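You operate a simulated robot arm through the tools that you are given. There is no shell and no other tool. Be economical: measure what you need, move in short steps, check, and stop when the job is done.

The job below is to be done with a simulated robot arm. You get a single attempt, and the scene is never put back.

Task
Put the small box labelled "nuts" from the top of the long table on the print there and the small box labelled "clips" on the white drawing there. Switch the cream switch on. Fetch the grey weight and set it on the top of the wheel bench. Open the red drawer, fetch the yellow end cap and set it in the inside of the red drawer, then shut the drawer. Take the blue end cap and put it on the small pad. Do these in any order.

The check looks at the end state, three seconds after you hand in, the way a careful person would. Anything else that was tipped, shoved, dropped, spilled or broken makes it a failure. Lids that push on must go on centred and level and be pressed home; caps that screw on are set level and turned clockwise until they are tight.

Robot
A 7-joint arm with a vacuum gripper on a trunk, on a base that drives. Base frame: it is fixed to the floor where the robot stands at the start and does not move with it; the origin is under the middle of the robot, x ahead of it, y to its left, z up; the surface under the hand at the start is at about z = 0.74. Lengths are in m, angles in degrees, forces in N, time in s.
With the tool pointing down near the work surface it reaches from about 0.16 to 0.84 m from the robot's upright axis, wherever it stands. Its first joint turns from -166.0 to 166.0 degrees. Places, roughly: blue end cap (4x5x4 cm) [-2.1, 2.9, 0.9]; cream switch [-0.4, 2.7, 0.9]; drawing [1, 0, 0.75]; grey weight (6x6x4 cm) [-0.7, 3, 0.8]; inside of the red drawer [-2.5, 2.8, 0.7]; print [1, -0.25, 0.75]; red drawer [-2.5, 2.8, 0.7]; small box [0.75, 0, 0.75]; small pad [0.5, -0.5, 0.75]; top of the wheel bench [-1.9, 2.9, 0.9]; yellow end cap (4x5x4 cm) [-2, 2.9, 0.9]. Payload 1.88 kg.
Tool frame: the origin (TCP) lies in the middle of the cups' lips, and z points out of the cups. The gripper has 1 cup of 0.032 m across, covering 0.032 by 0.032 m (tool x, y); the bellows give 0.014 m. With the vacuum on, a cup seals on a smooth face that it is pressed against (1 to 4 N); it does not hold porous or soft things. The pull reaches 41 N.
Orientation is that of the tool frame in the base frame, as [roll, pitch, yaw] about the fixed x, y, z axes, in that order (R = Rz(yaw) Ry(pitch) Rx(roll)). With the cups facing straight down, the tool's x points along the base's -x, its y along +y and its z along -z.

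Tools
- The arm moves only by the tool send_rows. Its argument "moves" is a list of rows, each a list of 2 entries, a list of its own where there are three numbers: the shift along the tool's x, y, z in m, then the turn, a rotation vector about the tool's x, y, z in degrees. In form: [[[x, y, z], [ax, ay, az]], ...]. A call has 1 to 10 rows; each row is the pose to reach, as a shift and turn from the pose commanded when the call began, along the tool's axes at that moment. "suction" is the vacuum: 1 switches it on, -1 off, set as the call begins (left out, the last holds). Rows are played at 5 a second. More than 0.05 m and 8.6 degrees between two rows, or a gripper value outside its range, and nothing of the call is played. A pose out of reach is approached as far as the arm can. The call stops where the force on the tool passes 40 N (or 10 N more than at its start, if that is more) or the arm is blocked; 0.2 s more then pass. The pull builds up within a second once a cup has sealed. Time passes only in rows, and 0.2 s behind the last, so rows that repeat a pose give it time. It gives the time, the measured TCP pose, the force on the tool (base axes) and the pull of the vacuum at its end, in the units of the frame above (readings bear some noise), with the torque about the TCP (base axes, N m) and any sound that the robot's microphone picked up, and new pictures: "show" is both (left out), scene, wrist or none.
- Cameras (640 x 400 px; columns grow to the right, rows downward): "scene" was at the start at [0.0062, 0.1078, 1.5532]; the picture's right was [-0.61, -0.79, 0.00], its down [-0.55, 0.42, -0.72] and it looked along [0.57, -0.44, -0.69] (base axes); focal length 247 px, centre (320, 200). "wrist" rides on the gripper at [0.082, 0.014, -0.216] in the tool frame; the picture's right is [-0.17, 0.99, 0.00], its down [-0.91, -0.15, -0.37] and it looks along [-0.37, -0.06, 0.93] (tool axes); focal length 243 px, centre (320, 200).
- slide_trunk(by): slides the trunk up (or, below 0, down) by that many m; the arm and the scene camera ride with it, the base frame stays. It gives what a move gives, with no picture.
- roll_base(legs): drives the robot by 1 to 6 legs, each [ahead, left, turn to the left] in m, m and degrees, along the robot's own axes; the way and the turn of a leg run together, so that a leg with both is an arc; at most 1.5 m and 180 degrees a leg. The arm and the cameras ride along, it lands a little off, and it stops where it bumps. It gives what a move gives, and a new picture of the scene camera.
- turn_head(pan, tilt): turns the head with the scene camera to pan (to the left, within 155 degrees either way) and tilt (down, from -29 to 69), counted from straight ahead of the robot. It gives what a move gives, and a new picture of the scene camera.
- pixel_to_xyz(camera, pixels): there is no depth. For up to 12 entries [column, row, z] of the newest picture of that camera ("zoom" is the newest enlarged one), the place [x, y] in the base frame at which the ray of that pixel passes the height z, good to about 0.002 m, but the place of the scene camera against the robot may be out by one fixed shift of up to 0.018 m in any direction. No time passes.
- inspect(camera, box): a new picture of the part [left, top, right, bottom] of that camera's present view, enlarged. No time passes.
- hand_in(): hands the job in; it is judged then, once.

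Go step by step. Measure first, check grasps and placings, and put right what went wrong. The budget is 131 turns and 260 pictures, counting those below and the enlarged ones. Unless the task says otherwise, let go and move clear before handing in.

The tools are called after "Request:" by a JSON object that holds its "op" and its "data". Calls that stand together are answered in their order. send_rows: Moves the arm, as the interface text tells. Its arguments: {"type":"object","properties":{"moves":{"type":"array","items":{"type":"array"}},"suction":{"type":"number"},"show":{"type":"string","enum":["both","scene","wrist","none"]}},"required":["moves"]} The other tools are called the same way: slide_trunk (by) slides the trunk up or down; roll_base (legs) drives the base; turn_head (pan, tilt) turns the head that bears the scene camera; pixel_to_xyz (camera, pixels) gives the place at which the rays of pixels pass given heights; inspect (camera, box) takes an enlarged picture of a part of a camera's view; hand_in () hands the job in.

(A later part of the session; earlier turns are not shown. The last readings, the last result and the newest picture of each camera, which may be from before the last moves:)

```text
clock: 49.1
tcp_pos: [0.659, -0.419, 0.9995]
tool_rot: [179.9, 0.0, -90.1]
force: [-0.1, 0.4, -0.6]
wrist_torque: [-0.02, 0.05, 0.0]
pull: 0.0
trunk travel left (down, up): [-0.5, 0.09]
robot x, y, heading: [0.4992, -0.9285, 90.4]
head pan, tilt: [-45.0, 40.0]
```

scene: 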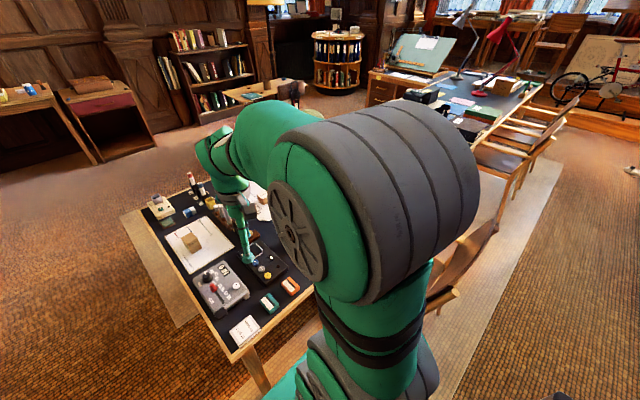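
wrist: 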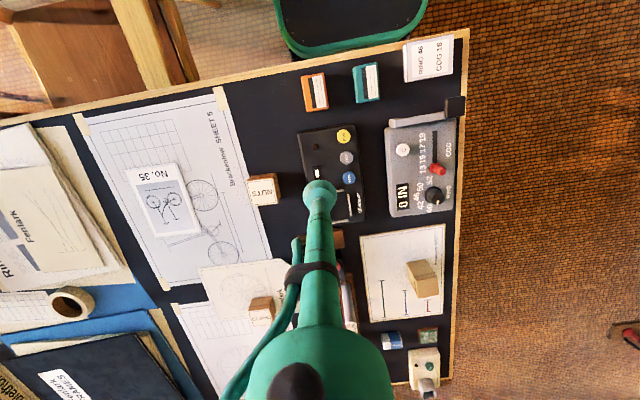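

Now NUTS is at (263,190), No. 35 at (163,198) and the note pad at (430,58). I'll enlarge and measure.

Request:
{"op": "inspect", "data": {"camera": "wrist", "box": [110, 130, 302, 250]}}

Request:
{"op": "pixel_to_xyz", "data": {"camera": "zoom", "pixels": [[100, 130, 0.742]]}}

Request:
{"op": "inspect", "data": {"camera": "wrist", "box": [290, 20, 482, 140]}}

```text
3.33 times, centred on (206, 190) of wrist
```

zoom: 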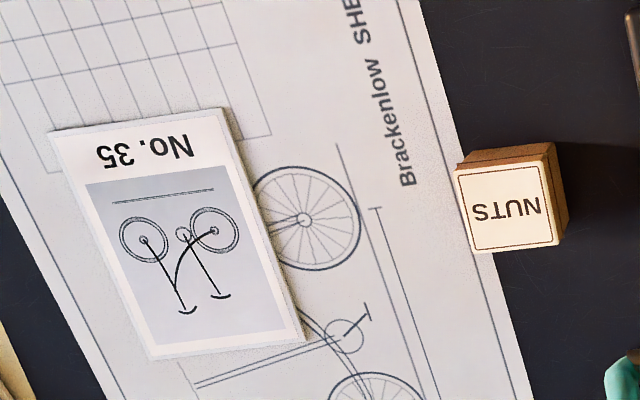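

```text
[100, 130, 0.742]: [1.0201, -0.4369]
```

```text
3.33 times, centred on (386, 80) of wrist
```

zoom: 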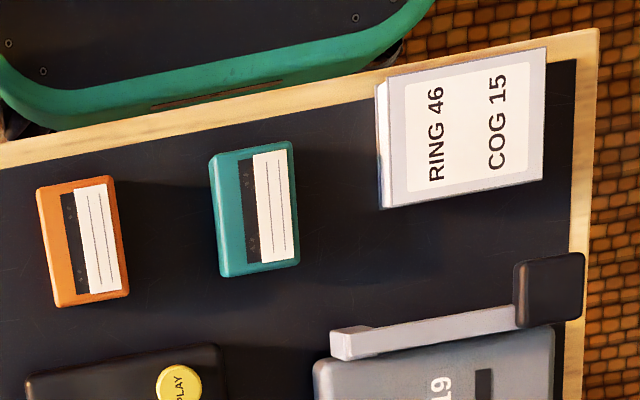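

Request:
{"op": "pixel_to_xyz", "data": {"camera": "wrist", "pixels": [[246.5, 180.4, 0.782], [274.4, 176.5, 0.782], [278.6, 202.9, 0.782], [252.5, 205.9, 0.782], [125, 169.9, 0.742], [176.6, 162.4, 0.742], [201.5, 232, 0.742], [155, 238, 0.742], [403, 44, 0.77], [453, 34, 0.77], [453, 74, 0.77], [406, 82, 0.77]]}}

```text
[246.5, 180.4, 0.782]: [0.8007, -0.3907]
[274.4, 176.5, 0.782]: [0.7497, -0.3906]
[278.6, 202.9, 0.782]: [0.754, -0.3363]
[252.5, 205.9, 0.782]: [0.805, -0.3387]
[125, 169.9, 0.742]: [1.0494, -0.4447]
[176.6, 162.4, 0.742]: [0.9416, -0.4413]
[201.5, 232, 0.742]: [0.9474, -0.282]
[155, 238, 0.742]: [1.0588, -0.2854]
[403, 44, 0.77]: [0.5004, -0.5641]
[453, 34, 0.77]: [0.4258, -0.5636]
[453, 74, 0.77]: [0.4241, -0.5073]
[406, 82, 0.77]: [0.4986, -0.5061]
```

NUTS is centred at (0.777,-0.364) and No. 35 at (1.0,-0.363). I'll go above NUTS and down with the vacuum on.

Request:
{"op": "send_rows", "data": {"moves": [[[-0.02, -0.04, 0], [0, 0, 0]], [[-0.04, -0.08, 0], [0, 0, 0]], [[-0.055, -0.118, 0.02], [0, 0, 0]], [[-0.055, -0.118, 0.06], [0, 0, 0]], [[-0.055, -0.118, 0.1], [0, 0, 0]], [[-0.055, -0.118, 0.14], [0, 0, 0]], [[-0.055, -0.118, 0.14], [0, 0, 0]]], "show": "wrist"}}

```text
clock: 50.7
tcp_pos: [0.7776, -0.3619, 0.861]
tool_rot: [179.9, -0.1, -90.2]
force: [-0.1, 0.0, -0.1]
wrist_torque: [-0.04, 0.01, 0.01]
pull: 0.0
trunk travel left (down, up): [-0.5, 0.09]
robot x, y, heading: [0.4959, -0.928, 90.2]
head pan, tilt: [-45.0, 40.0]
```

wrist: 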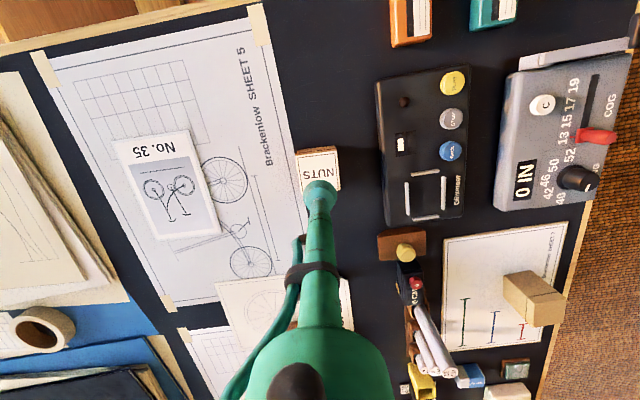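

Request:
{"op": "send_rows", "data": {"moves": [[[0, 0, 0.04], [0, 0, 0]], [[0, 0, 0.07], [0, 0, 0]], [[0, 0, 0.08], [0, 0, 0]], [[0, 0, 0.083], [0, 0, 0]], [[0, 0, 0.085], [0, 0, 0]], [[0, 0, 0.085], [0, 0, 0]], [[0, 0, 0.085], [0, 0, 0]], [[0, 0, 0.085], [0, 0, 0]]], "suction": 1, "show": "none"}}

```text
clock: 52.5
tcp_pos: [0.777, -0.3642, 0.7783]
tool_rot: [-179.8, 0.1, -90.1]
force: [5.4, 0.8, 23.6]
wrist_torque: [-0.04, 0.0, -0.02]
pull: 40.4
trunk travel left (down, up): [-0.5, 0.09]
robot x, y, heading: [0.4953, -0.9251, 90.5]
head pan, tilt: [-45.0, 40.0]
```

Sealed. I'll lift and carry to (0.99,-0.363).

Request:
{"op": "send_rows", "data": {"moves": [[[0, 0, -0.03], [0, 0, 0]], [[0, 0, -0.06], [0, 0, 0]], [[0, -0.045, -0.06], [0, 0, 0]], [[0, -0.09, -0.06], [0, 0, 0]], [[0, -0.135, -0.06], [0, 0, 0]], [[0, -0.18, -0.06], [0, 0, 0]], [[0, -0.215, -0.06], [0, 0, 0]], [[0, -0.215, -0.04], [0, 0, 0]], [[0, -0.215, -0.04], [0, 0, 0]]], "show": "wrist"}}

```text
clock: 54.5
tcp_pos: [0.991, -0.3633, 0.8147]
tool_rot: [180.0, -0.1, -90.1]
force: [-0.3, 0.2, -0.7]
wrist_torque: [-0.01, 0.0, -0.01]
pull: 41.0
trunk travel left (down, up): [-0.5, 0.09]
robot x, y, heading: [0.4969, -0.928, 90.3]
head pan, tilt: [-45.0, 40.0]
```

wrist: 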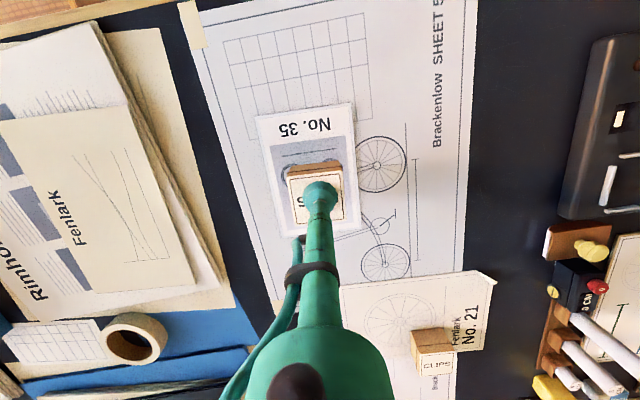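

It is centred over No. 35; I'll lower to contact.

Request:
{"op": "send_rows", "data": {"moves": [[[0, 0, 0.02], [0, 0, 0]], [[0, 0, 0.03], [0, 0, 0]], [[0, 0, 0.034], [0, 0, 0]], [[0, 0, 0.037], [0, 0, 0]], [[0, 0, 0.038], [0, 0, 0]], [[0, 0, 0.038], [0, 0, 0]]], "show": "none"}}

```text
clock: 55.9
tcp_pos: [0.9902, -0.3641, 0.7808]
tool_rot: [-179.9, 0.1, -90.2]
force: [-1.0, 1.4, 11.3]
wrist_torque: [0.03, -0.01, 0.01]
pull: 41.0
trunk travel left (down, up): [-0.5, 0.09]
robot x, y, heading: [0.4923, -0.9283, 90.2]
head pan, tilt: [-45.0, 40.0]
```

Contact at 11 N. I'll release and rise, then retract.

Request:
{"op": "send_rows", "data": {"moves": [[[0, 0, -0.001], [0, 0, 0]], [[0, 0, -0.001], [0, 0, 0]], [[0, 0, -0.002], [0, 0, 0]], [[0, 0, -0.005], [0, 0, 0]], [[0, 0, -0.015], [0, 0, 0]], [[0, 0, -0.05], [0, 0, 0]], [[0, 0, -0.1], [0, 0, 0]], [[0, 0.01, -0.15], [0, 0, 0]], [[0, 0.05, -0.17], [0, 0, 0]], [[0, 0.1, -0.17], [0, 0, 0]]], "suction": -1, "show": "wrist"}}

Request:
{"op": "send_rows", "data": {"moves": [[[0.01, 0.045, -0.01], [0, 0, 0]], [[0.02, 0.09, -0.02], [0, 0, 0]], [[0.03, 0.135, -0.03], [0, 0, 0]], [[0.04, 0.18, -0.04], [0, 0, 0]], [[0.05, 0.225, -0.05], [0, 0, 0]], [[0.06, 0.27, -0.06], [0, 0, 0]], [[0.07, 0.315, -0.07], [0, 0, 0]], [[0.08, 0.35, -0.08], [0, 0, 0]]], "show": "none"}}

```text
refused: row 8 steps farther than a row can; nothing moved
```

```text
clock: 57.7
tcp_pos: [0.6401, -0.4428, 0.8613]
tool_rot: [179.9, 0.0, -90.1]
force: [-0.4, 0.1, -0.5]
wrist_torque: [0.0, -0.02, 0.01]
pull: 40.7
trunk travel left (down, up): [-0.5, 0.09]
robot x, y, heading: [0.4956, -0.9245, 90.4]
head pan, tilt: [-45.0, 40.0]
```

My lift was refused and the retract ran with the box still held, so NUTS is still on the cup at (0.64,-0.44,0.86). I must not chain dependent moves. I'll look for damage.

Request:
{"op": "send_rows", "data": {"moves": [[[0, 0, -0.04], [0, 0, 0]], [[0, 0, -0.08], [0, 0, 0]]], "show": "wrist"}}

Request:
{"op": "inspect", "data": {"camera": "wrist", "box": [100, 60, 340, 240]}}

```text
clock: 58.3
tcp_pos: [0.6439, -0.4454, 0.9419]
tool_rot: [179.9, -0.1, -90.2]
force: [-0.1, 0.2, -1.1]
wrist_torque: [-0.01, 0.01, 0.0]
pull: 40.3
trunk travel left (down, up): [-0.5, 0.09]
robot x, y, heading: [0.4928, -0.9263, 90.6]
head pan, tilt: [-45.0, 40.0]
```

wrist: 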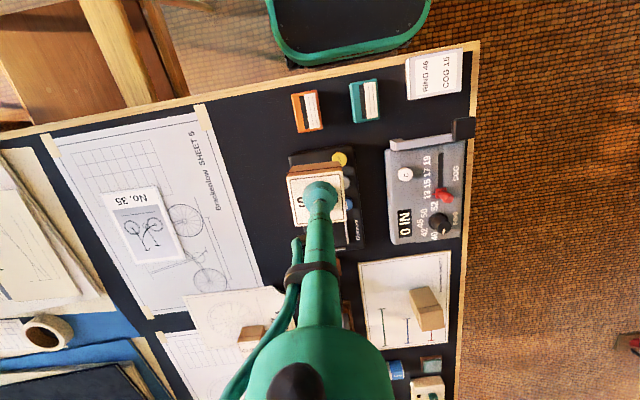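

```text
2.22 times, centred on (220, 150) of wrist
```

zoom: 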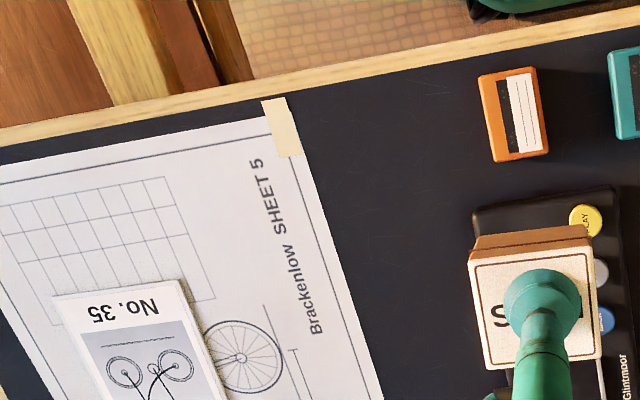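

No damage visible; I'll re-measure No. 35.

Request:
{"op": "pixel_to_xyz", "data": {"camera": "zoom", "pixels": [[52, 296, 0.742], [180, 280, 0.742]]}}

Request:
{"op": "pixel_to_xyz", "data": {"camera": "wrist", "pixels": [[186, 258, 0.742], [131, 266, 0.742]]}}

```text
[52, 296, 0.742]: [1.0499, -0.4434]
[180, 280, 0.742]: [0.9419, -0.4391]
```

```text
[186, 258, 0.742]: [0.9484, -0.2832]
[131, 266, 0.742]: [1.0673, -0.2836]
```

No. 35 has not moved. I'll carry the box back over it.

Request:
{"op": "send_rows", "data": {"moves": [[[-0.01, -0.045, 0], [0, 0, 0]], [[-0.02, -0.09, 0], [0, 0, 0]], [[-0.03, -0.135, 0], [0, 0, 0]], [[-0.04, -0.18, 0], [0, 0, 0]], [[-0.05, -0.225, 0], [0, 0, 0]], [[-0.06, -0.27, 0], [0, 0, 0]], [[-0.07, -0.31, 0.02], [0, 0, 0]], [[-0.081, -0.348, 0.04], [0, 0, 0]], [[-0.081, -0.348, 0.085], [0, 0, 0]], [[-0.081, -0.348, 0.128], [0, 0, 0]]], "show": "wrist"}}

```text
clock: 60.5
tcp_pos: [0.9939, -0.3604, 0.8113]
tool_rot: [-179.9, -0.1, -90.2]
force: [0.1, 0.0, -0.6]
wrist_torque: [-0.01, 0.0, -0.02]
pull: 41.0
trunk travel left (down, up): [-0.5, 0.09]
robot x, y, heading: [0.4944, -0.929, 90.4]
head pan, tilt: [-45.0, 40.0]
```

wrist: 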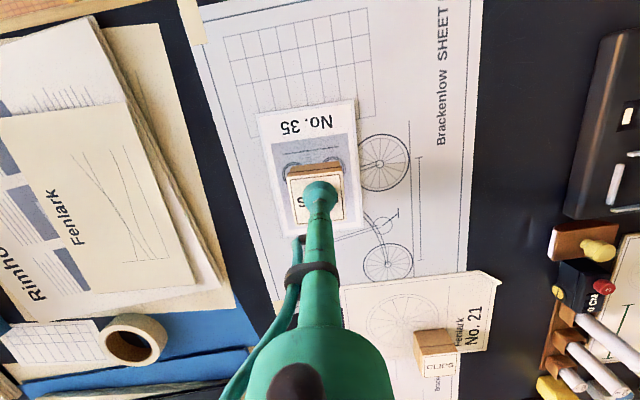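

Request:
{"op": "send_rows", "data": {"moves": [[[0, 0, 0.02], [0, 0, 0]], [[0, 0, 0.03], [0, 0, 0]], [[0, 0, 0.034], [0, 0, 0]], [[0, 0, 0.036], [0, 0, 0]], [[0, 0, 0.036], [0, 0, 0]]], "show": "none"}}

```text
clock: 61.7
tcp_pos: [0.9909, -0.361, 0.7797]
tool_rot: [-179.7, 0.3, -90.1]
force: [2.2, 1.5, 29.4]
wrist_torque: [-0.06, 0.06, -0.03]
pull: 40.4
trunk travel left (down, up): [-0.5, 0.09]
robot x, y, heading: [0.4953, -0.9269, 90.4]
head pan, tilt: [-45.0, 40.0]
```

In firm contact. I'll release, then rise only.

Request:
{"op": "send_rows", "data": {"moves": [[[0, 0, -0.003], [0, 0, 0]], [[0, 0, -0.003], [0, 0, 0]], [[0, 0, -0.003], [0, 0, 0]], [[0, 0, -0.006], [0, 0, 0]], [[0, 0, -0.015], [0, 0, 0]], [[0, 0, -0.05], [0, 0, 0]], [[0, 0, -0.095], [0, 0, 0]], [[0, 0, -0.14], [0, 0, 0]]], "suction": -1, "show": "wrist"}}

```text
clock: 63.5
tcp_pos: [0.9898, -0.3619, 0.9146]
tool_rot: [179.9, -0.2, -90.0]
force: [-0.1, 0.8, -0.1]
wrist_torque: [0.0, -0.01, -0.01]
pull: 0.1
trunk travel left (down, up): [-0.5, 0.09]
robot x, y, heading: [0.4963, -0.9279, 90.5]
head pan, tilt: [-45.0, 40.0]
```

wrist: 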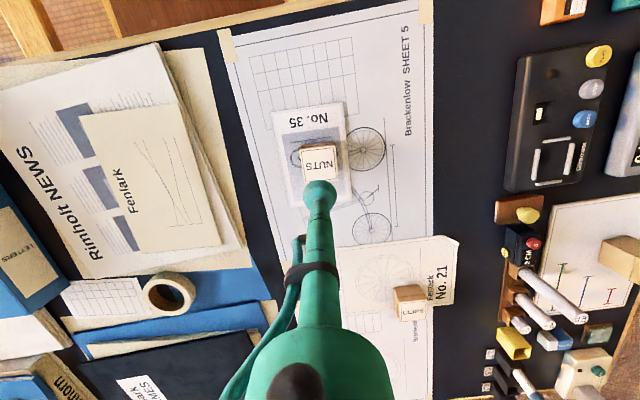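

NUTS sits on No. 35. I'll retract the arm to a travel pose.

Request:
{"op": "send_rows", "data": {"moves": [[[0.01, 0.044, -0.01], [0, 0, 0]], [[0.02, 0.088, -0.02], [0, 0, 0]], [[0.03, 0.132, -0.03], [0, 0, 0]], [[0.04, 0.176, -0.04], [0, 0, 0]], [[0.05, 0.22, -0.05], [0, 0, 0]], [[0.06, 0.264, -0.06], [0, 0, 0]], [[0.07, 0.308, -0.07], [0, 0, 0]], [[0.08, 0.352, -0.08], [0, 0, 0]], [[0.08, 0.396, -0.09], [0, 0, 0]], [[0.08, 0.44, -0.1], [0, 0, 0]]], "show": "none"}}

```text
clock: 65.7
tcp_pos: [0.5503, -0.4431, 1.0149]
tool_rot: [179.9, 0.0, -90.1]
force: [0.5, 0.7, 0.3]
wrist_torque: [-0.05, 0.03, 0.01]
pull: 0.0
trunk travel left (down, up): [-0.5, 0.09]
robot x, y, heading: [0.4975, -0.9242, 90.3]
head pan, tilt: [-45.0, 40.0]
```

Now toward the far wall. I'll strafe left 0.85 then drive along +y, and look ahead.

Request:
{"op": "roll_base", "data": {"legs": [[-0.05, 0.85, 0], [1.0, 0, 0]]}}

Request:
{"op": "turn_head", "data": {"pan": 30, "tilt": 25}}

```text
clock: 75.0
tcp_pos: [-0.2944, 0.504, 1.0152]
tool_rot: [179.9, -0.1, -89.9]
force: [0.3, 0.7, -0.2]
wrist_torque: [-0.04, 0.0, 0.01]
pull: 0.0
trunk travel left (down, up): [-0.5, 0.09]
robot x, y, heading: [-0.3452, 0.0167, 90.7]
head pan, tilt: [-45.0, 40.0]
```

scene: 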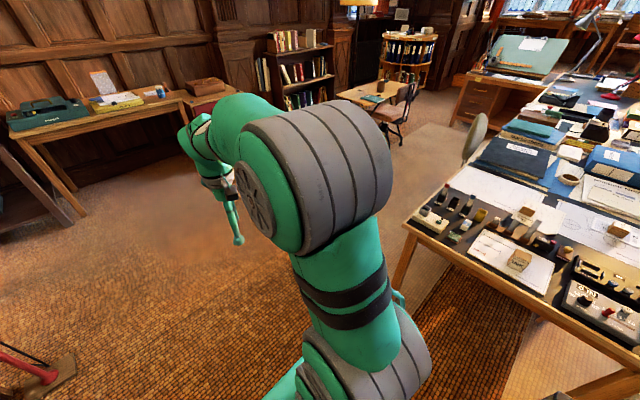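

```text
clock: 76.4
tcp_pos: [-0.2942, 0.5041, 1.0163]
tool_rot: [179.9, -0.1, -89.9]
force: [0.2, -0.2, 0.3]
wrist_torque: [0.03, -0.01, 0.03]
pull: 0.1
trunk travel left (down, up): [-0.5, 0.09]
robot x, y, heading: [-0.3518, 0.0145, 90.5]
head pan, tilt: [30.0, 25.0]
```

scene: 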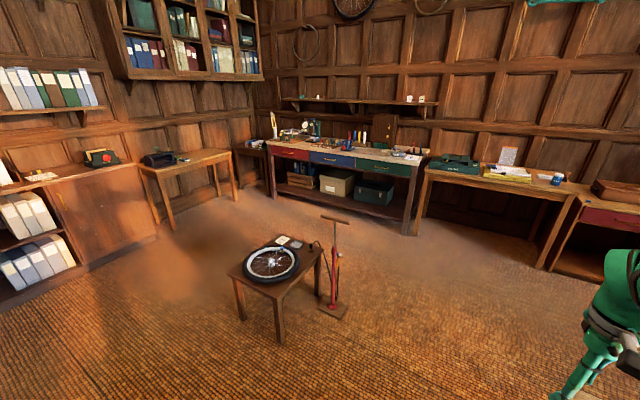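

Request:
{"op": "pixel_to_xyz", "data": {"camera": "scene", "pixels": [[333, 312, 0], [281, 340, 0], [243, 318, 0], [415, 234, 0], [538, 268, 0], [492, 177, 0.75], [270, 198, 0], [560, 180, 0.8], [404, 234, 0]]}}

Request:
{"op": "inspect", "data": {"camera": "scene", "box": [410, 130, 640, 240]}}

Request:
{"op": "inspect", "data": {"camera": "scene", "box": [250, 80, 450, 210]}}

```text
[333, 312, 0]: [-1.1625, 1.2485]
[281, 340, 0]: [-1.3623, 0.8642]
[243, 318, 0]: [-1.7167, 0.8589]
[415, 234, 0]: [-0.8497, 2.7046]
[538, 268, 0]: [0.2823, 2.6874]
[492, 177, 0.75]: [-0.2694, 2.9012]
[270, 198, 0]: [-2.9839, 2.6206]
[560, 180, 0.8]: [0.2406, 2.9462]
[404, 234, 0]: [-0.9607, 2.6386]
```

```text
2.78 times, centred on (525, 185) of scene
```

zoom: 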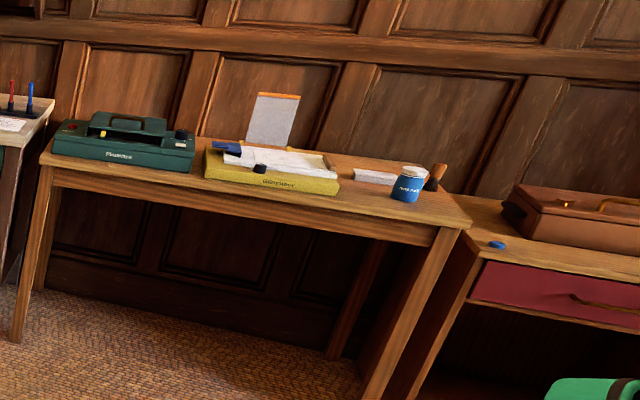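

```text
3.08 times, centred on (350, 145) of scene
```

zoom: 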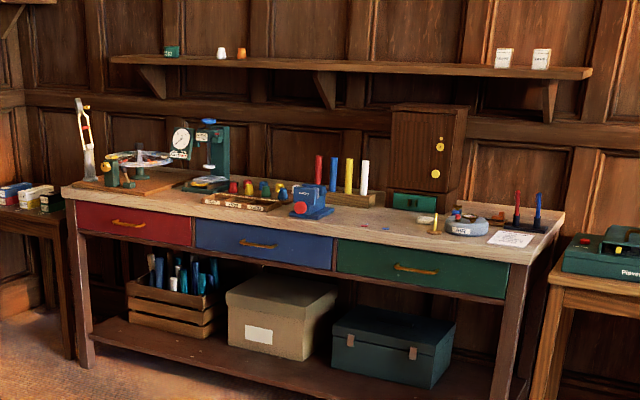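

I'll drive up to the middle table, to y≈2.2.

Request:
{"op": "roll_base", "data": {"legs": [[1.45, 0.1, 0], [0.7, 0, 0]]}}

Request:
{"op": "turn_head", "data": {"pan": 15, "tilt": 45}}

Request:
{"op": "send_rows", "data": {"moves": [[[0, 0, 0], [0, 0, 0]]], "show": "wrist"}}

```text
clock: 87.2
tcp_pos: [-0.4389, 2.669, 1.0146]
tool_rot: [179.9, -0.2, -89.4]
force: [-0.8, 0.1, -0.3]
wrist_torque: [0.0, 0.01, -0.02]
pull: 0.0
trunk travel left (down, up): [-0.5, 0.09]
robot x, y, heading: [-0.4902, 2.1806, 91.3]
head pan, tilt: [30.0, 25.0]
```

scene: 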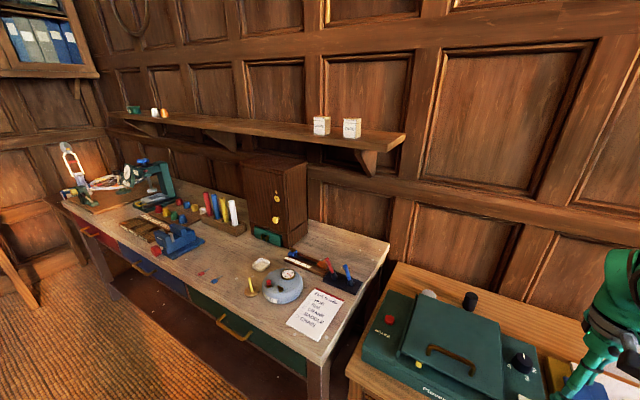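

```text
clock: 88.0
tcp_pos: [-0.4385, 2.6679, 1.0143]
tool_rot: [-180.0, -0.1, -89.3]
force: [-0.2, 0.2, -0.2]
wrist_torque: [-0.01, 0.03, -0.02]
pull: 0.0
trunk travel left (down, up): [-0.5, 0.09]
robot x, y, heading: [-0.4892, 2.1821, 90.9]
head pan, tilt: [15.0, 45.0]
```

scene: 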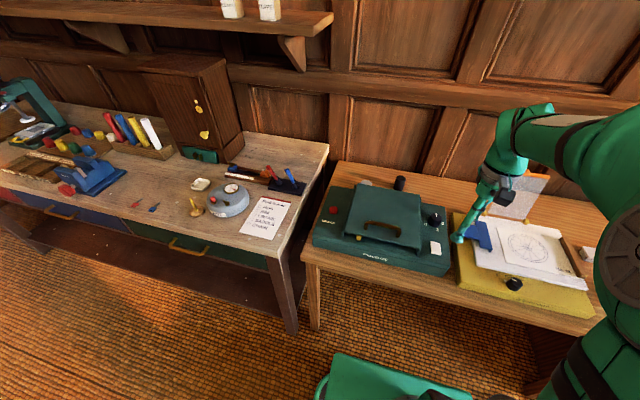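

```text
clock: 88.4
tcp_pos: [-0.4385, 2.6693, 1.016]
tool_rot: [179.9, -0.1, -89.4]
force: [-1.0, -0.2, -0.1]
wrist_torque: [0.01, 0.0, 0.0]
pull: 0.0
trunk travel left (down, up): [-0.5, 0.09]
robot x, y, heading: [-0.4897, 2.1822, 91.1]
head pan, tilt: [15.0, 45.0]
```

wrist: 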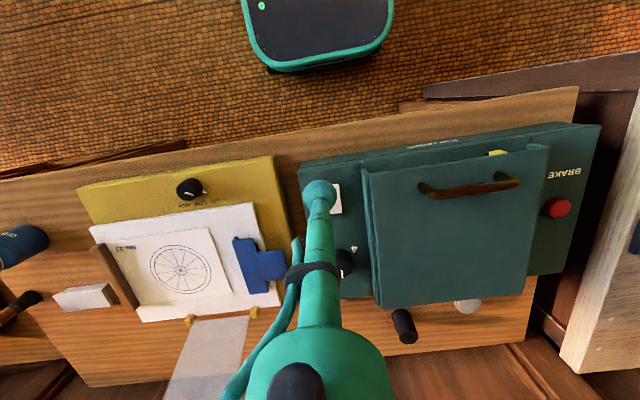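

The cream rocker is at scene (435,247) on the green machine, and the grey weight seems to be behind it at wrist (467,305). I'll enlarge both.

Request:
{"op": "inspect", "data": {"camera": "scene", "box": [300, 160, 460, 280]}}

Request:
{"op": "inspect", "data": {"camera": "wrist", "box": [290, 110, 610, 350]}}

Request:
{"op": "pixel_to_xyz", "data": {"camera": "wrist", "pixels": [[467, 306, 0.8], [337, 199, 0.88], [410, 330, 0.8], [345, 262, 0.88]]}}

```text
3.33 times, centred on (380, 220) of scene
```

zoom: 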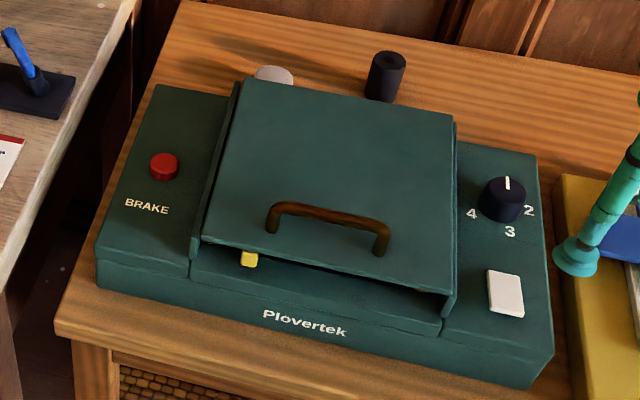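

```text
1.67 times, centred on (450, 230) of wrist
```

zoom: 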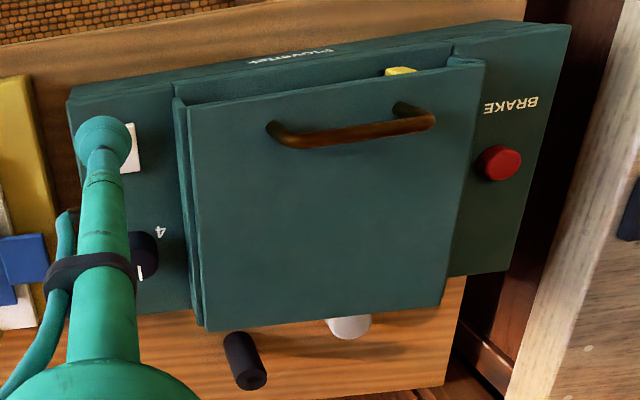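

```text
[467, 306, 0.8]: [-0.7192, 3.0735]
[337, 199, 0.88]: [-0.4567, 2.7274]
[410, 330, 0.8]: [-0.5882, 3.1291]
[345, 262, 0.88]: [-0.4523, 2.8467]
```

Request:
{"op": "inspect", "data": {"camera": "scene", "box": [410, 230, 460, 264]}}

Request:
{"op": "send_rows", "data": {"moves": [[[0, -0.04, 0], [0, 0, 0]], [[0, -0.08, 0], [0, 0, 0]], [[0, -0.12, 0], [0, 0, 0]], [[0, -0.12, 0], [0, 0, 0]]], "show": "wrist"}}

Request:
{"op": "inspect", "data": {"camera": "wrist", "box": [340, 160, 460, 280]}}

```text
11.76 times, centred on (435, 247) of scene
```

zoom: 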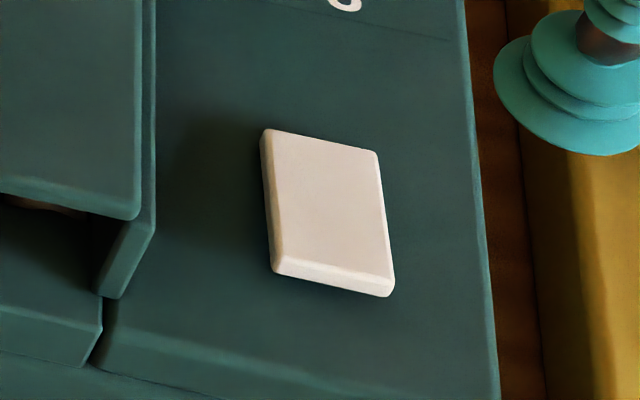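

```text
clock: 89.4
tcp_pos: [-0.3177, 2.6676, 1.0141]
tool_rot: [179.9, 0.0, -89.3]
force: [0.1, 0.6, -0.1]
wrist_torque: [0.01, 0.01, 0.01]
pull: 0.1
trunk travel left (down, up): [-0.5, 0.09]
robot x, y, heading: [-0.4908, 2.1803, 91.1]
head pan, tilt: [15.0, 45.0]
```

wrist: 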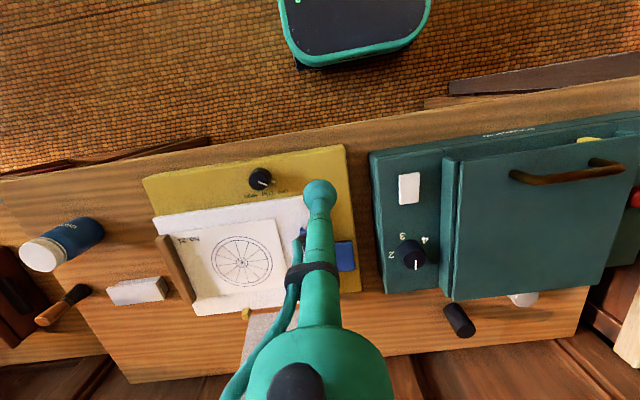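

```text
3.33 times, centred on (400, 220) of wrist
```

zoom: 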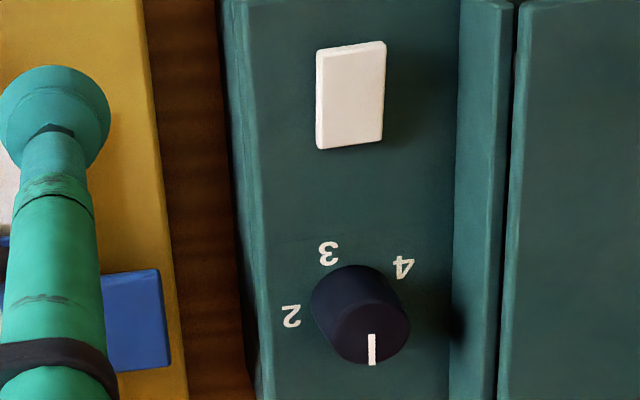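

Request:
{"op": "pixel_to_xyz", "data": {"camera": "wrist", "pixels": [[436, 175, 0.88], [455.5, 172.5, 0.88], [455, 201, 0.88], [436, 204.5, 0.88], [410, 260, 0.9], [400, 190, 0.88]]}}

Request:
{"op": "pixel_to_xyz", "data": {"camera": "scene", "pixels": [[432.6, 241, 0.88], [441.5, 242.7, 0.88], [433.4, 253, 0.88], [443, 255, 0.88], [432.6, 241, 0.87], [443, 255, 0.9]]}}

```text
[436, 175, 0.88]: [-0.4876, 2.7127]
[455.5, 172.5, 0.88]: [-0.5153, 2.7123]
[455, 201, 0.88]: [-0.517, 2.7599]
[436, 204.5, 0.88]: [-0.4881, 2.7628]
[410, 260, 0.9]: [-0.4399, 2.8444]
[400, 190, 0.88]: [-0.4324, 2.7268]
```

```text
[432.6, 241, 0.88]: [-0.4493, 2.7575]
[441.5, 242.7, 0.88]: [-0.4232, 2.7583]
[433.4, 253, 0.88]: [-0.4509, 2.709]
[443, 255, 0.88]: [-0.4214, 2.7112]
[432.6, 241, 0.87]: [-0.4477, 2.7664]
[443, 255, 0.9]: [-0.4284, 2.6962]
```

The rocker is centred at about (-0.435,2.735), roughly 3×5 cm. I'll hover over its front end first and look close.

Request:
{"op": "send_rows", "data": {"moves": [[[-0.015, 0.04, 0.0], [0, 0, 0]], [[-0.03, 0.08, 0.0], [0, 0, 0]], [[-0.043, 0.117, 0.02], [0, 0, 0]], [[-0.043, 0.117, 0.06], [0, 0, 0]], [[-0.043, 0.117, 0.095], [0, 0, 0]], [[-0.043, 0.117, 0.095], [0, 0, 0]]], "show": "both"}}

Request:
{"op": "inspect", "data": {"camera": "scene", "box": [395, 220, 475, 270]}}

Request:
{"op": "inspect", "data": {"camera": "wrist", "box": [270, 140, 370, 220]}}

```text
clock: 90.8
tcp_pos: [-0.4363, 2.7095, 0.9185]
tool_rot: [179.9, -0.2, -89.5]
force: [-0.4, -0.1, 0.2]
wrist_torque: [-0.01, -0.03, -0.01]
pull: 0.2
trunk travel left (down, up): [-0.5, 0.09]
robot x, y, heading: [-0.489, 2.1804, 91.0]
head pan, tilt: [15.0, 45.0]
```

scene: 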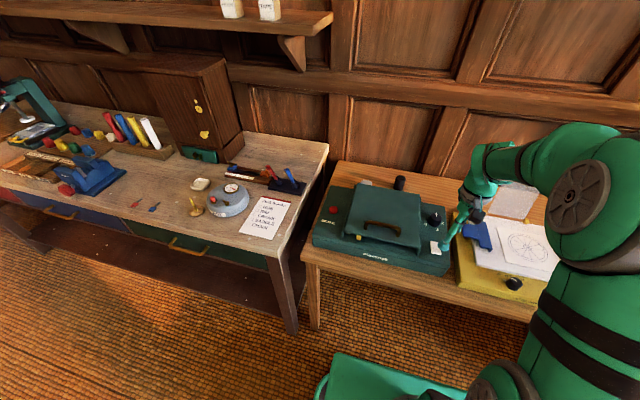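
wrist: 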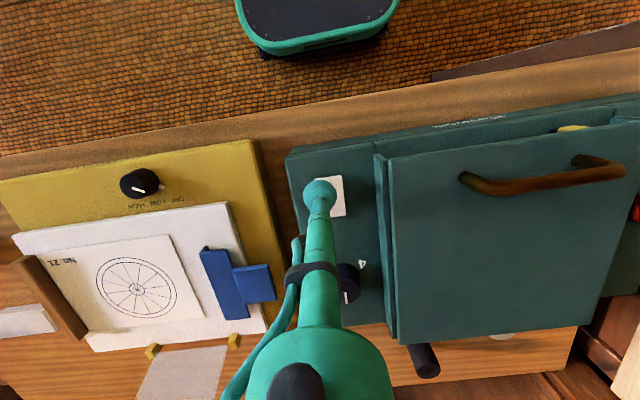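

```text
8.00 times, centred on (435, 245) of scene
```

zoom: 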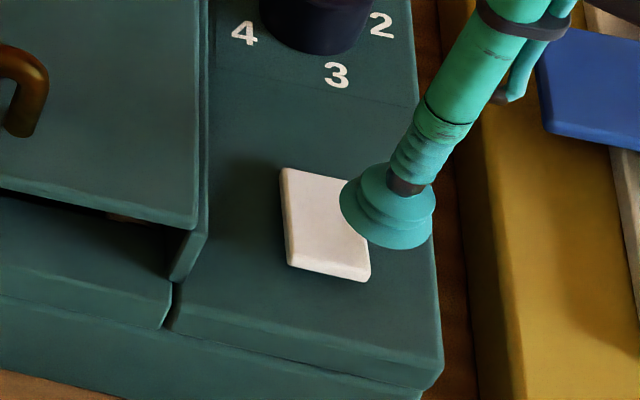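

```text
5.00 times, centred on (320, 180) of wrist
```

zoom: 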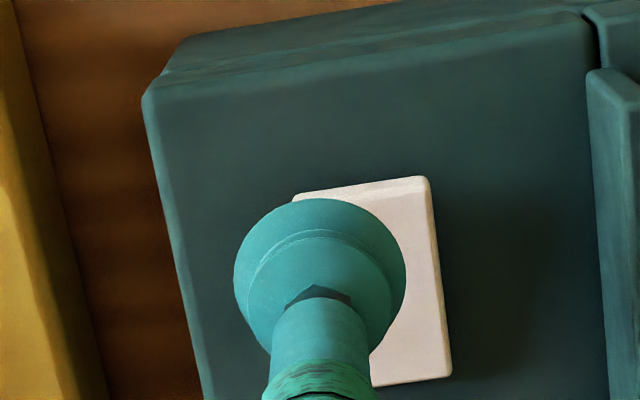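

Request:
{"op": "pixel_to_xyz", "data": {"camera": "wrist", "pixels": [[315, 178.6, 0.865], [341.6, 175.4, 0.865], [346.4, 214.4, 0.865], [315, 178.6, 0.88], [341.6, 175.4, 0.88], [346.4, 214.4, 0.88]]}}

```text
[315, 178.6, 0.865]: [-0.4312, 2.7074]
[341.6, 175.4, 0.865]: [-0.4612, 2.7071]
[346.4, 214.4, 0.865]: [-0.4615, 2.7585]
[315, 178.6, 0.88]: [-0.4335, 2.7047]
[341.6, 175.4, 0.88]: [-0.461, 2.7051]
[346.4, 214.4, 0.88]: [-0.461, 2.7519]
```

The rocker's centre is (-0.446,2.732). I'll press its front end gently.

Request:
{"op": "send_rows", "data": {"moves": [[[-0.004, 0.01, 0.02], [0, 0, 0]], [[-0.004, 0.01, 0.035], [0, 0, 0]], [[-0.004, 0.01, 0.043], [0, 0, 0]], [[-0.004, 0.01, 0.048], [0, 0, 0]], [[-0.004, 0.01, 0.048], [0, 0, 0]]], "show": "none"}}

```text
clock: 92.0
tcp_pos: [-0.4467, 2.7145, 0.8717]
tool_rot: [179.9, -0.1, -89.5]
force: [0.3, -0.7, 5.9]
wrist_torque: [0.11, -0.02, -0.01]
pull: 0.0
trunk travel left (down, up): [-0.5, 0.09]
robot x, y, heading: [-0.4884, 2.1826, 90.7]
head pan, tilt: [15.0, 45.0]
```

Contact is on the cup's rear side (torque +0.11), so the rear end is the raised one. I'll press there at y≈2.749.

Request:
{"op": "send_rows", "data": {"moves": [[[0, 0, -0.03], [0, 0, 0]], [[-0.034, 0, -0.03], [0, 0, 0]], [[-0.034, 0, -0.012], [0, 0, 0]], [[-0.034, 0, -0.004], [0, 0, 0]], [[-0.034, 0, 0.002], [0, 0, 0]], [[-0.034, 0, 0.002], [0, 0, 0]]], "show": "none"}}

```text
clock: 93.4
tcp_pos: [-0.4471, 2.7506, 0.8695]
tool_rot: [-179.9, 0.0, -89.4]
force: [0.0, 3.4, 4.8]
wrist_torque: [-0.11, 0.01, -0.02]
pull: 0.1
trunk travel left (down, up): [-0.5, 0.09]
robot x, y, heading: [-0.4865, 2.181, 90.9]
head pan, tilt: [15.0, 45.0]
heard: click, click
```

Two clicks were heard. I'll rise and look at the rocker.

Request:
{"op": "send_rows", "data": {"moves": [[[0, 0, -0.04], [0, 0, 0]], [[0, -0.045, -0.07], [0, 0, 0]], [[0, -0.09, -0.09], [0, 0, 0]], [[0, -0.12, -0.09], [0, 0, 0]], [[0.035, -0.12, -0.1], [0, 0, 0]]], "show": "both"}}

Request:
{"op": "inspect", "data": {"camera": "scene", "box": [410, 230, 460, 264]}}

Request:
{"op": "inspect", "data": {"camera": "wrist", "box": [360, 140, 460, 220]}}

```text
refused: row 2 steps farther than a row can; nothing moved
```

```text
11.76 times, centred on (435, 247) of scene
```

zoom: 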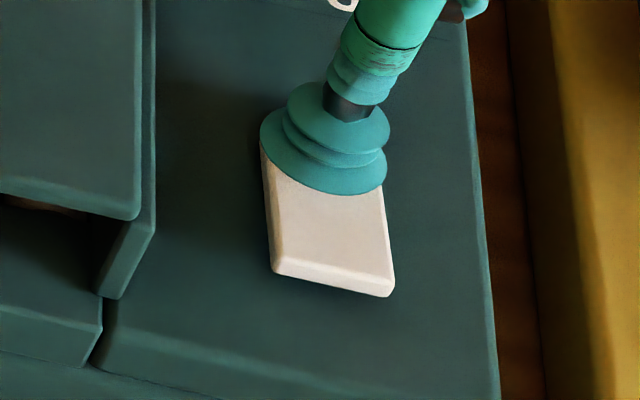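

```text
5.00 times, centred on (410, 180) of wrist
```

zoom: 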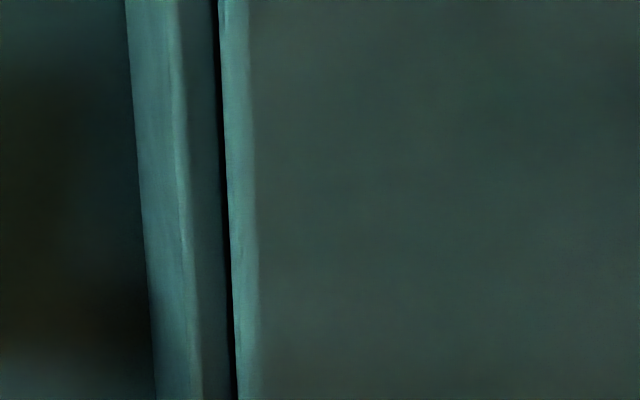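

The front edge looks unchanged under the cup, so I'll lift off fully and compare.

Request:
{"op": "send_rows", "data": {"moves": [[[0, 0, -0.04], [0, 0, 0]], [[0, -0.03, -0.07], [0, 0, 0]], [[0, -0.07, -0.09], [0, 0, 0]], [[0, -0.11, -0.09], [0, 0, 0]], [[0.035, -0.12, -0.1], [0, 0, 0]]], "show": "both"}}

Request:
{"op": "inspect", "data": {"camera": "scene", "box": [410, 230, 460, 264]}}

Request:
{"op": "inspect", "data": {"camera": "wrist", "box": [360, 150, 460, 230]}}

```text
clock: 94.6
tcp_pos: [-0.3278, 2.7179, 0.9707]
tool_rot: [180.0, -0.1, -89.4]
force: [0.0, 0.7, -0.3]
wrist_torque: [-0.03, 0.0, -0.03]
pull: 0.0
trunk travel left (down, up): [-0.5, 0.09]
robot x, y, heading: [-0.4871, 2.1809, 91.2]
head pan, tilt: [15.0, 45.0]
```

scene: 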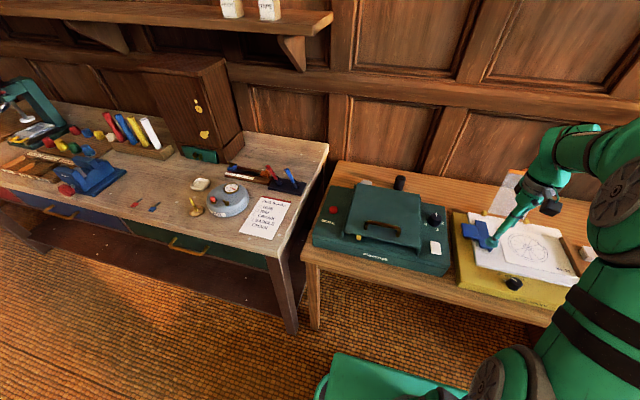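
wrist: 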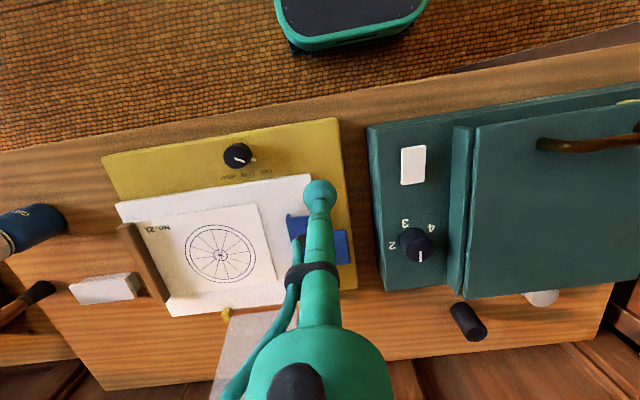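

```text
11.76 times, centred on (435, 247) of scene
```

zoom: 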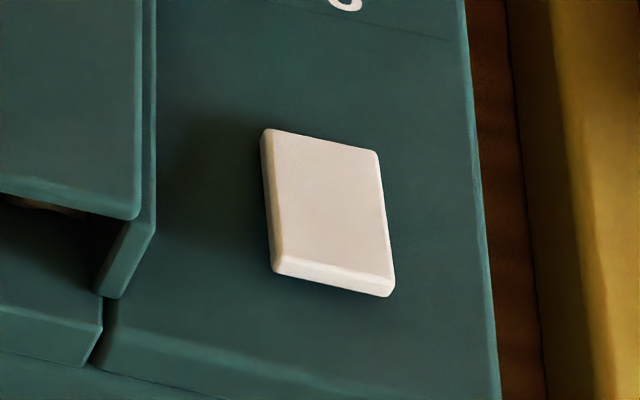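

```text
5.00 times, centred on (410, 190) of wrist
```

zoom: 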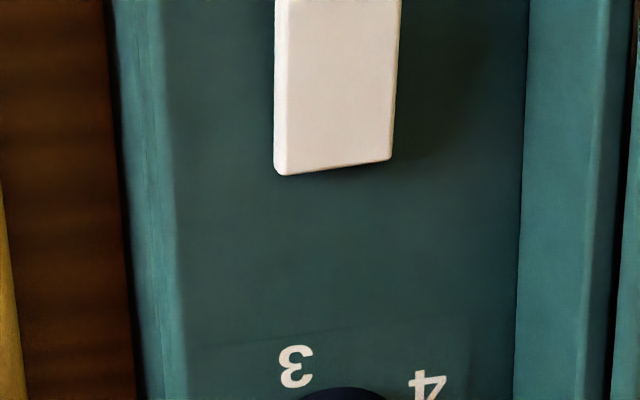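

The rocker looks exactly as at first, with its front end raised, so the front press switched it on and the rear press switched it back. I'll press the front end once more.

Request:
{"op": "send_rows", "data": {"moves": [[[0.003, 0.045, 0], [0, 0, 0]], [[0.003, 0.09, 0], [0, 0, 0]], [[0.004, 0.119, 0.03], [0, 0, 0]], [[0.004, 0.119, 0.07], [0, 0, 0]], [[0.004, 0.119, 0.09], [0, 0, 0]], [[0.004, 0.119, 0.096], [0, 0, 0]], [[0.004, 0.119, 0.1], [0, 0, 0]], [[0.004, 0.119, 0.1], [0, 0, 0]]], "show": "none"}}

Request:
{"op": "send_rows", "data": {"moves": [[[0, 0, -0.04], [0, 0, 0]], [[0, -0.03, -0.07], [0, 0, 0]], [[0, -0.07, -0.09], [0, 0, 0]], [[0, -0.11, -0.09], [0, 0, 0]], [[0, -0.12, -0.1], [0, 0, 0]]], "show": "wrist"}}

Request:
{"op": "inspect", "data": {"camera": "scene", "box": [410, 230, 460, 264]}}

```text
clock: 96.4
tcp_pos: [-0.4459, 2.7104, 0.8698]
tool_rot: [179.9, -0.1, -89.6]
force: [-1.0, -2.7, 5.1]
wrist_torque: [0.04, -0.03, 0.04]
pull: 0.1
trunk travel left (down, up): [-0.5, 0.09]
robot x, y, heading: [-0.4873, 2.1844, 91.0]
head pan, tilt: [15.0, 45.0]
heard: click
```

```text
clock: 97.6
tcp_pos: [-0.3254, 2.713, 0.9709]
tool_rot: [179.9, -0.1, -89.4]
force: [-0.3, -0.9, -0.2]
wrist_torque: [0.01, 0.01, 0.01]
pull: 0.2
trunk travel left (down, up): [-0.5, 0.09]
robot x, y, heading: [-0.4886, 2.1841, 91.3]
head pan, tilt: [15.0, 45.0]
```

wrist: 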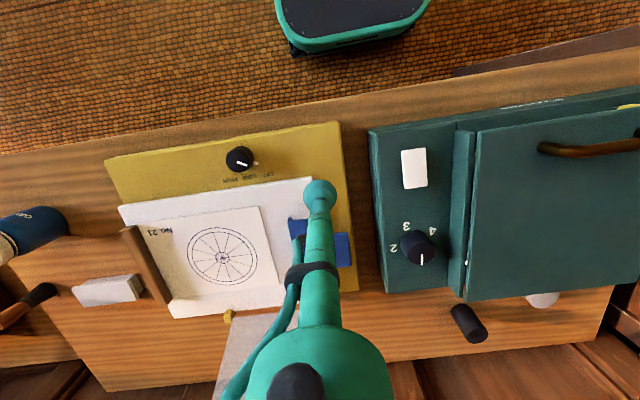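

```text
11.76 times, centred on (435, 247) of scene
```

zoom: 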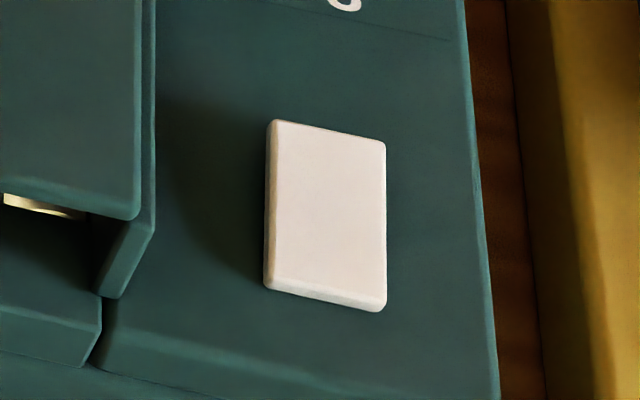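

The rocker flipped and a light is glowing inside, so the switch is on. Now the grey weight: I'll raise the arm and move the base left 0.22 and ahead 0.09.

Request:
{"op": "send_rows", "data": {"moves": [[[0.03, 0.03, -0.02], [0, 0, 0]], [[0.06, 0.06, -0.04], [0, 0, 0]], [[0.09, 0.09, -0.06], [0, 0, 0]], [[0.1, 0.12, -0.08], [0, 0, 0]]], "show": "none"}}

Request:
{"op": "roll_base", "data": {"legs": [[0, 0.22, -1], [0.09, 0, 0]]}}

Request:
{"op": "turn_head", "data": {"pan": 0, "tilt": 45}}

Request:
{"op": "send_rows", "data": {"moves": [[[0, 0, 0], [0, 0, 0]]], "show": "wrist"}}

```text
clock: 98.6
tcp_pos: [-0.4459, 2.6122, 1.0532]
tool_rot: [179.9, -0.1, -89.5]
force: [0.4, -0.4, -0.1]
wrist_torque: [0.03, -0.04, 0.01]
pull: 0.0
trunk travel left (down, up): [-0.5, 0.09]
robot x, y, heading: [-0.4908, 2.1841, 90.9]
head pan, tilt: [15.0, 45.0]
```

```text
clock: 101.0
tcp_pos: [-0.6628, 2.6979, 1.0532]
tool_rot: [179.9, -0.1, -90.5]
force: [0.1, 1.1, -0.4]
wrist_torque: [0.01, -0.03, -0.02]
pull: 0.0
trunk travel left (down, up): [-0.5, 0.09]
robot x, y, heading: [-0.7174, 2.2698, 90.0]
head pan, tilt: [15.0, 45.0]
```

scene: 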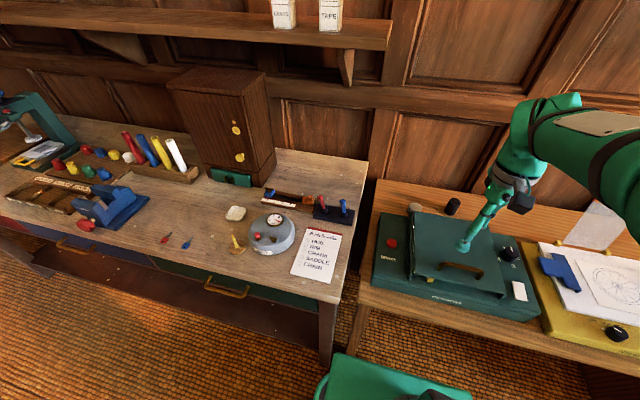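

```text
clock: 101.8
tcp_pos: [-0.6629, 2.6989, 1.0531]
tool_rot: [179.8, 0.0, -90.4]
force: [-0.5, 0.5, 0.8]
wrist_torque: [0.03, -0.01, 0.02]
pull: 0.1
trunk travel left (down, up): [-0.5, 0.09]
robot x, y, heading: [-0.71, 2.2716, 89.7]
head pan, tilt: [0.0, 45.0]
```

scene: 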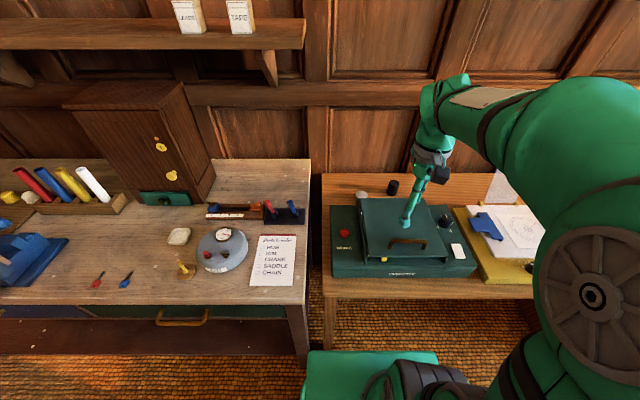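

```text
clock: 102.2
tcp_pos: [-0.6633, 2.6992, 1.0531]
tool_rot: [179.9, -0.1, -90.5]
force: [0.0, -0.3, 0.2]
wrist_torque: [0.02, 0.05, 0.03]
pull: 0.1
trunk travel left (down, up): [-0.5, 0.09]
robot x, y, heading: [-0.7125, 2.2688, 89.6]
head pan, tilt: [0.0, 45.0]
```

wrist: 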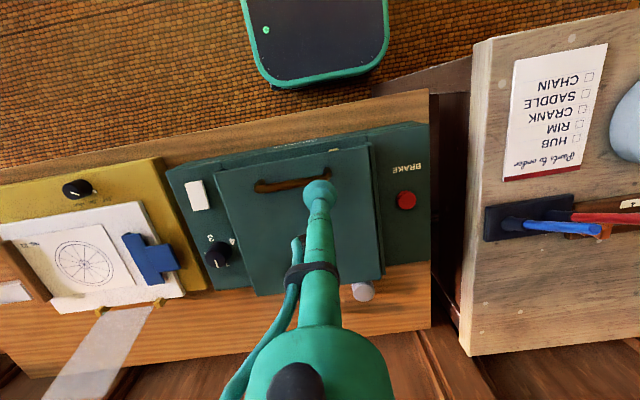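

The weight is at wrist (363,291), scene (361,195). I'll enlarge both.

Request:
{"op": "inspect", "data": {"camera": "wrist", "box": [320, 250, 420, 315]}}

Request:
{"op": "inspect", "data": {"camera": "scene", "box": [325, 165, 425, 228]}}

Request:
{"op": "pixel_to_xyz", "data": {"camera": "wrist", "pixels": [[363, 292, 0.8], [363, 292, 0.78], [372, 278, 0.76], [300, 293, 0.9], [384, 275, 0.9], [315, 295, 0.9]]}}

Request:
{"op": "pixel_to_xyz", "data": {"camera": "scene", "pixels": [[361, 193, 0.8], [361, 193, 0.78], [362, 199, 0.9]]}}

```text
6.15 times, centred on (370, 282) of wrist
```

zoom: 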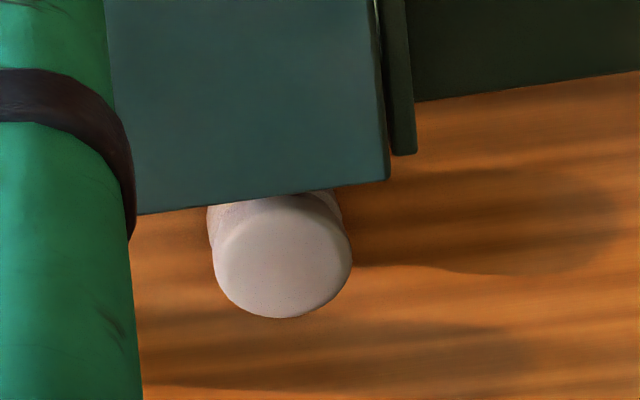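

```text
6.35 times, centred on (375, 196) of scene
```

zoom: 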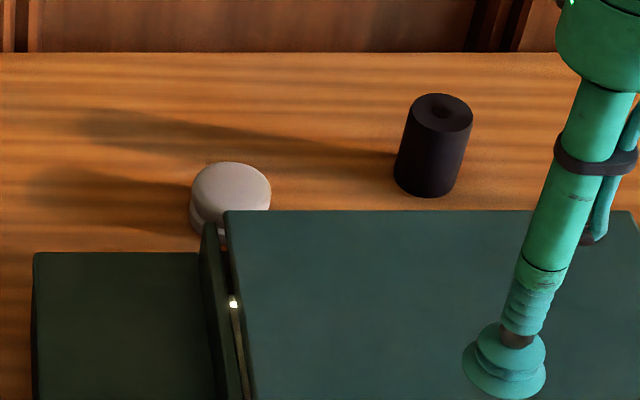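

```text
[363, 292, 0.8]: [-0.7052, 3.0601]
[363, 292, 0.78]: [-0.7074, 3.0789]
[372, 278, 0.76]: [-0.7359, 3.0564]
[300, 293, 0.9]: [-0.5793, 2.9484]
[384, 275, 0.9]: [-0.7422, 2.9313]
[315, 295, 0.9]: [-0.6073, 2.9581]
```

```text
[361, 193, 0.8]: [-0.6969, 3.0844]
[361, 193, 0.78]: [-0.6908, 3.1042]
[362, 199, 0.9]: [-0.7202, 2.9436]
```

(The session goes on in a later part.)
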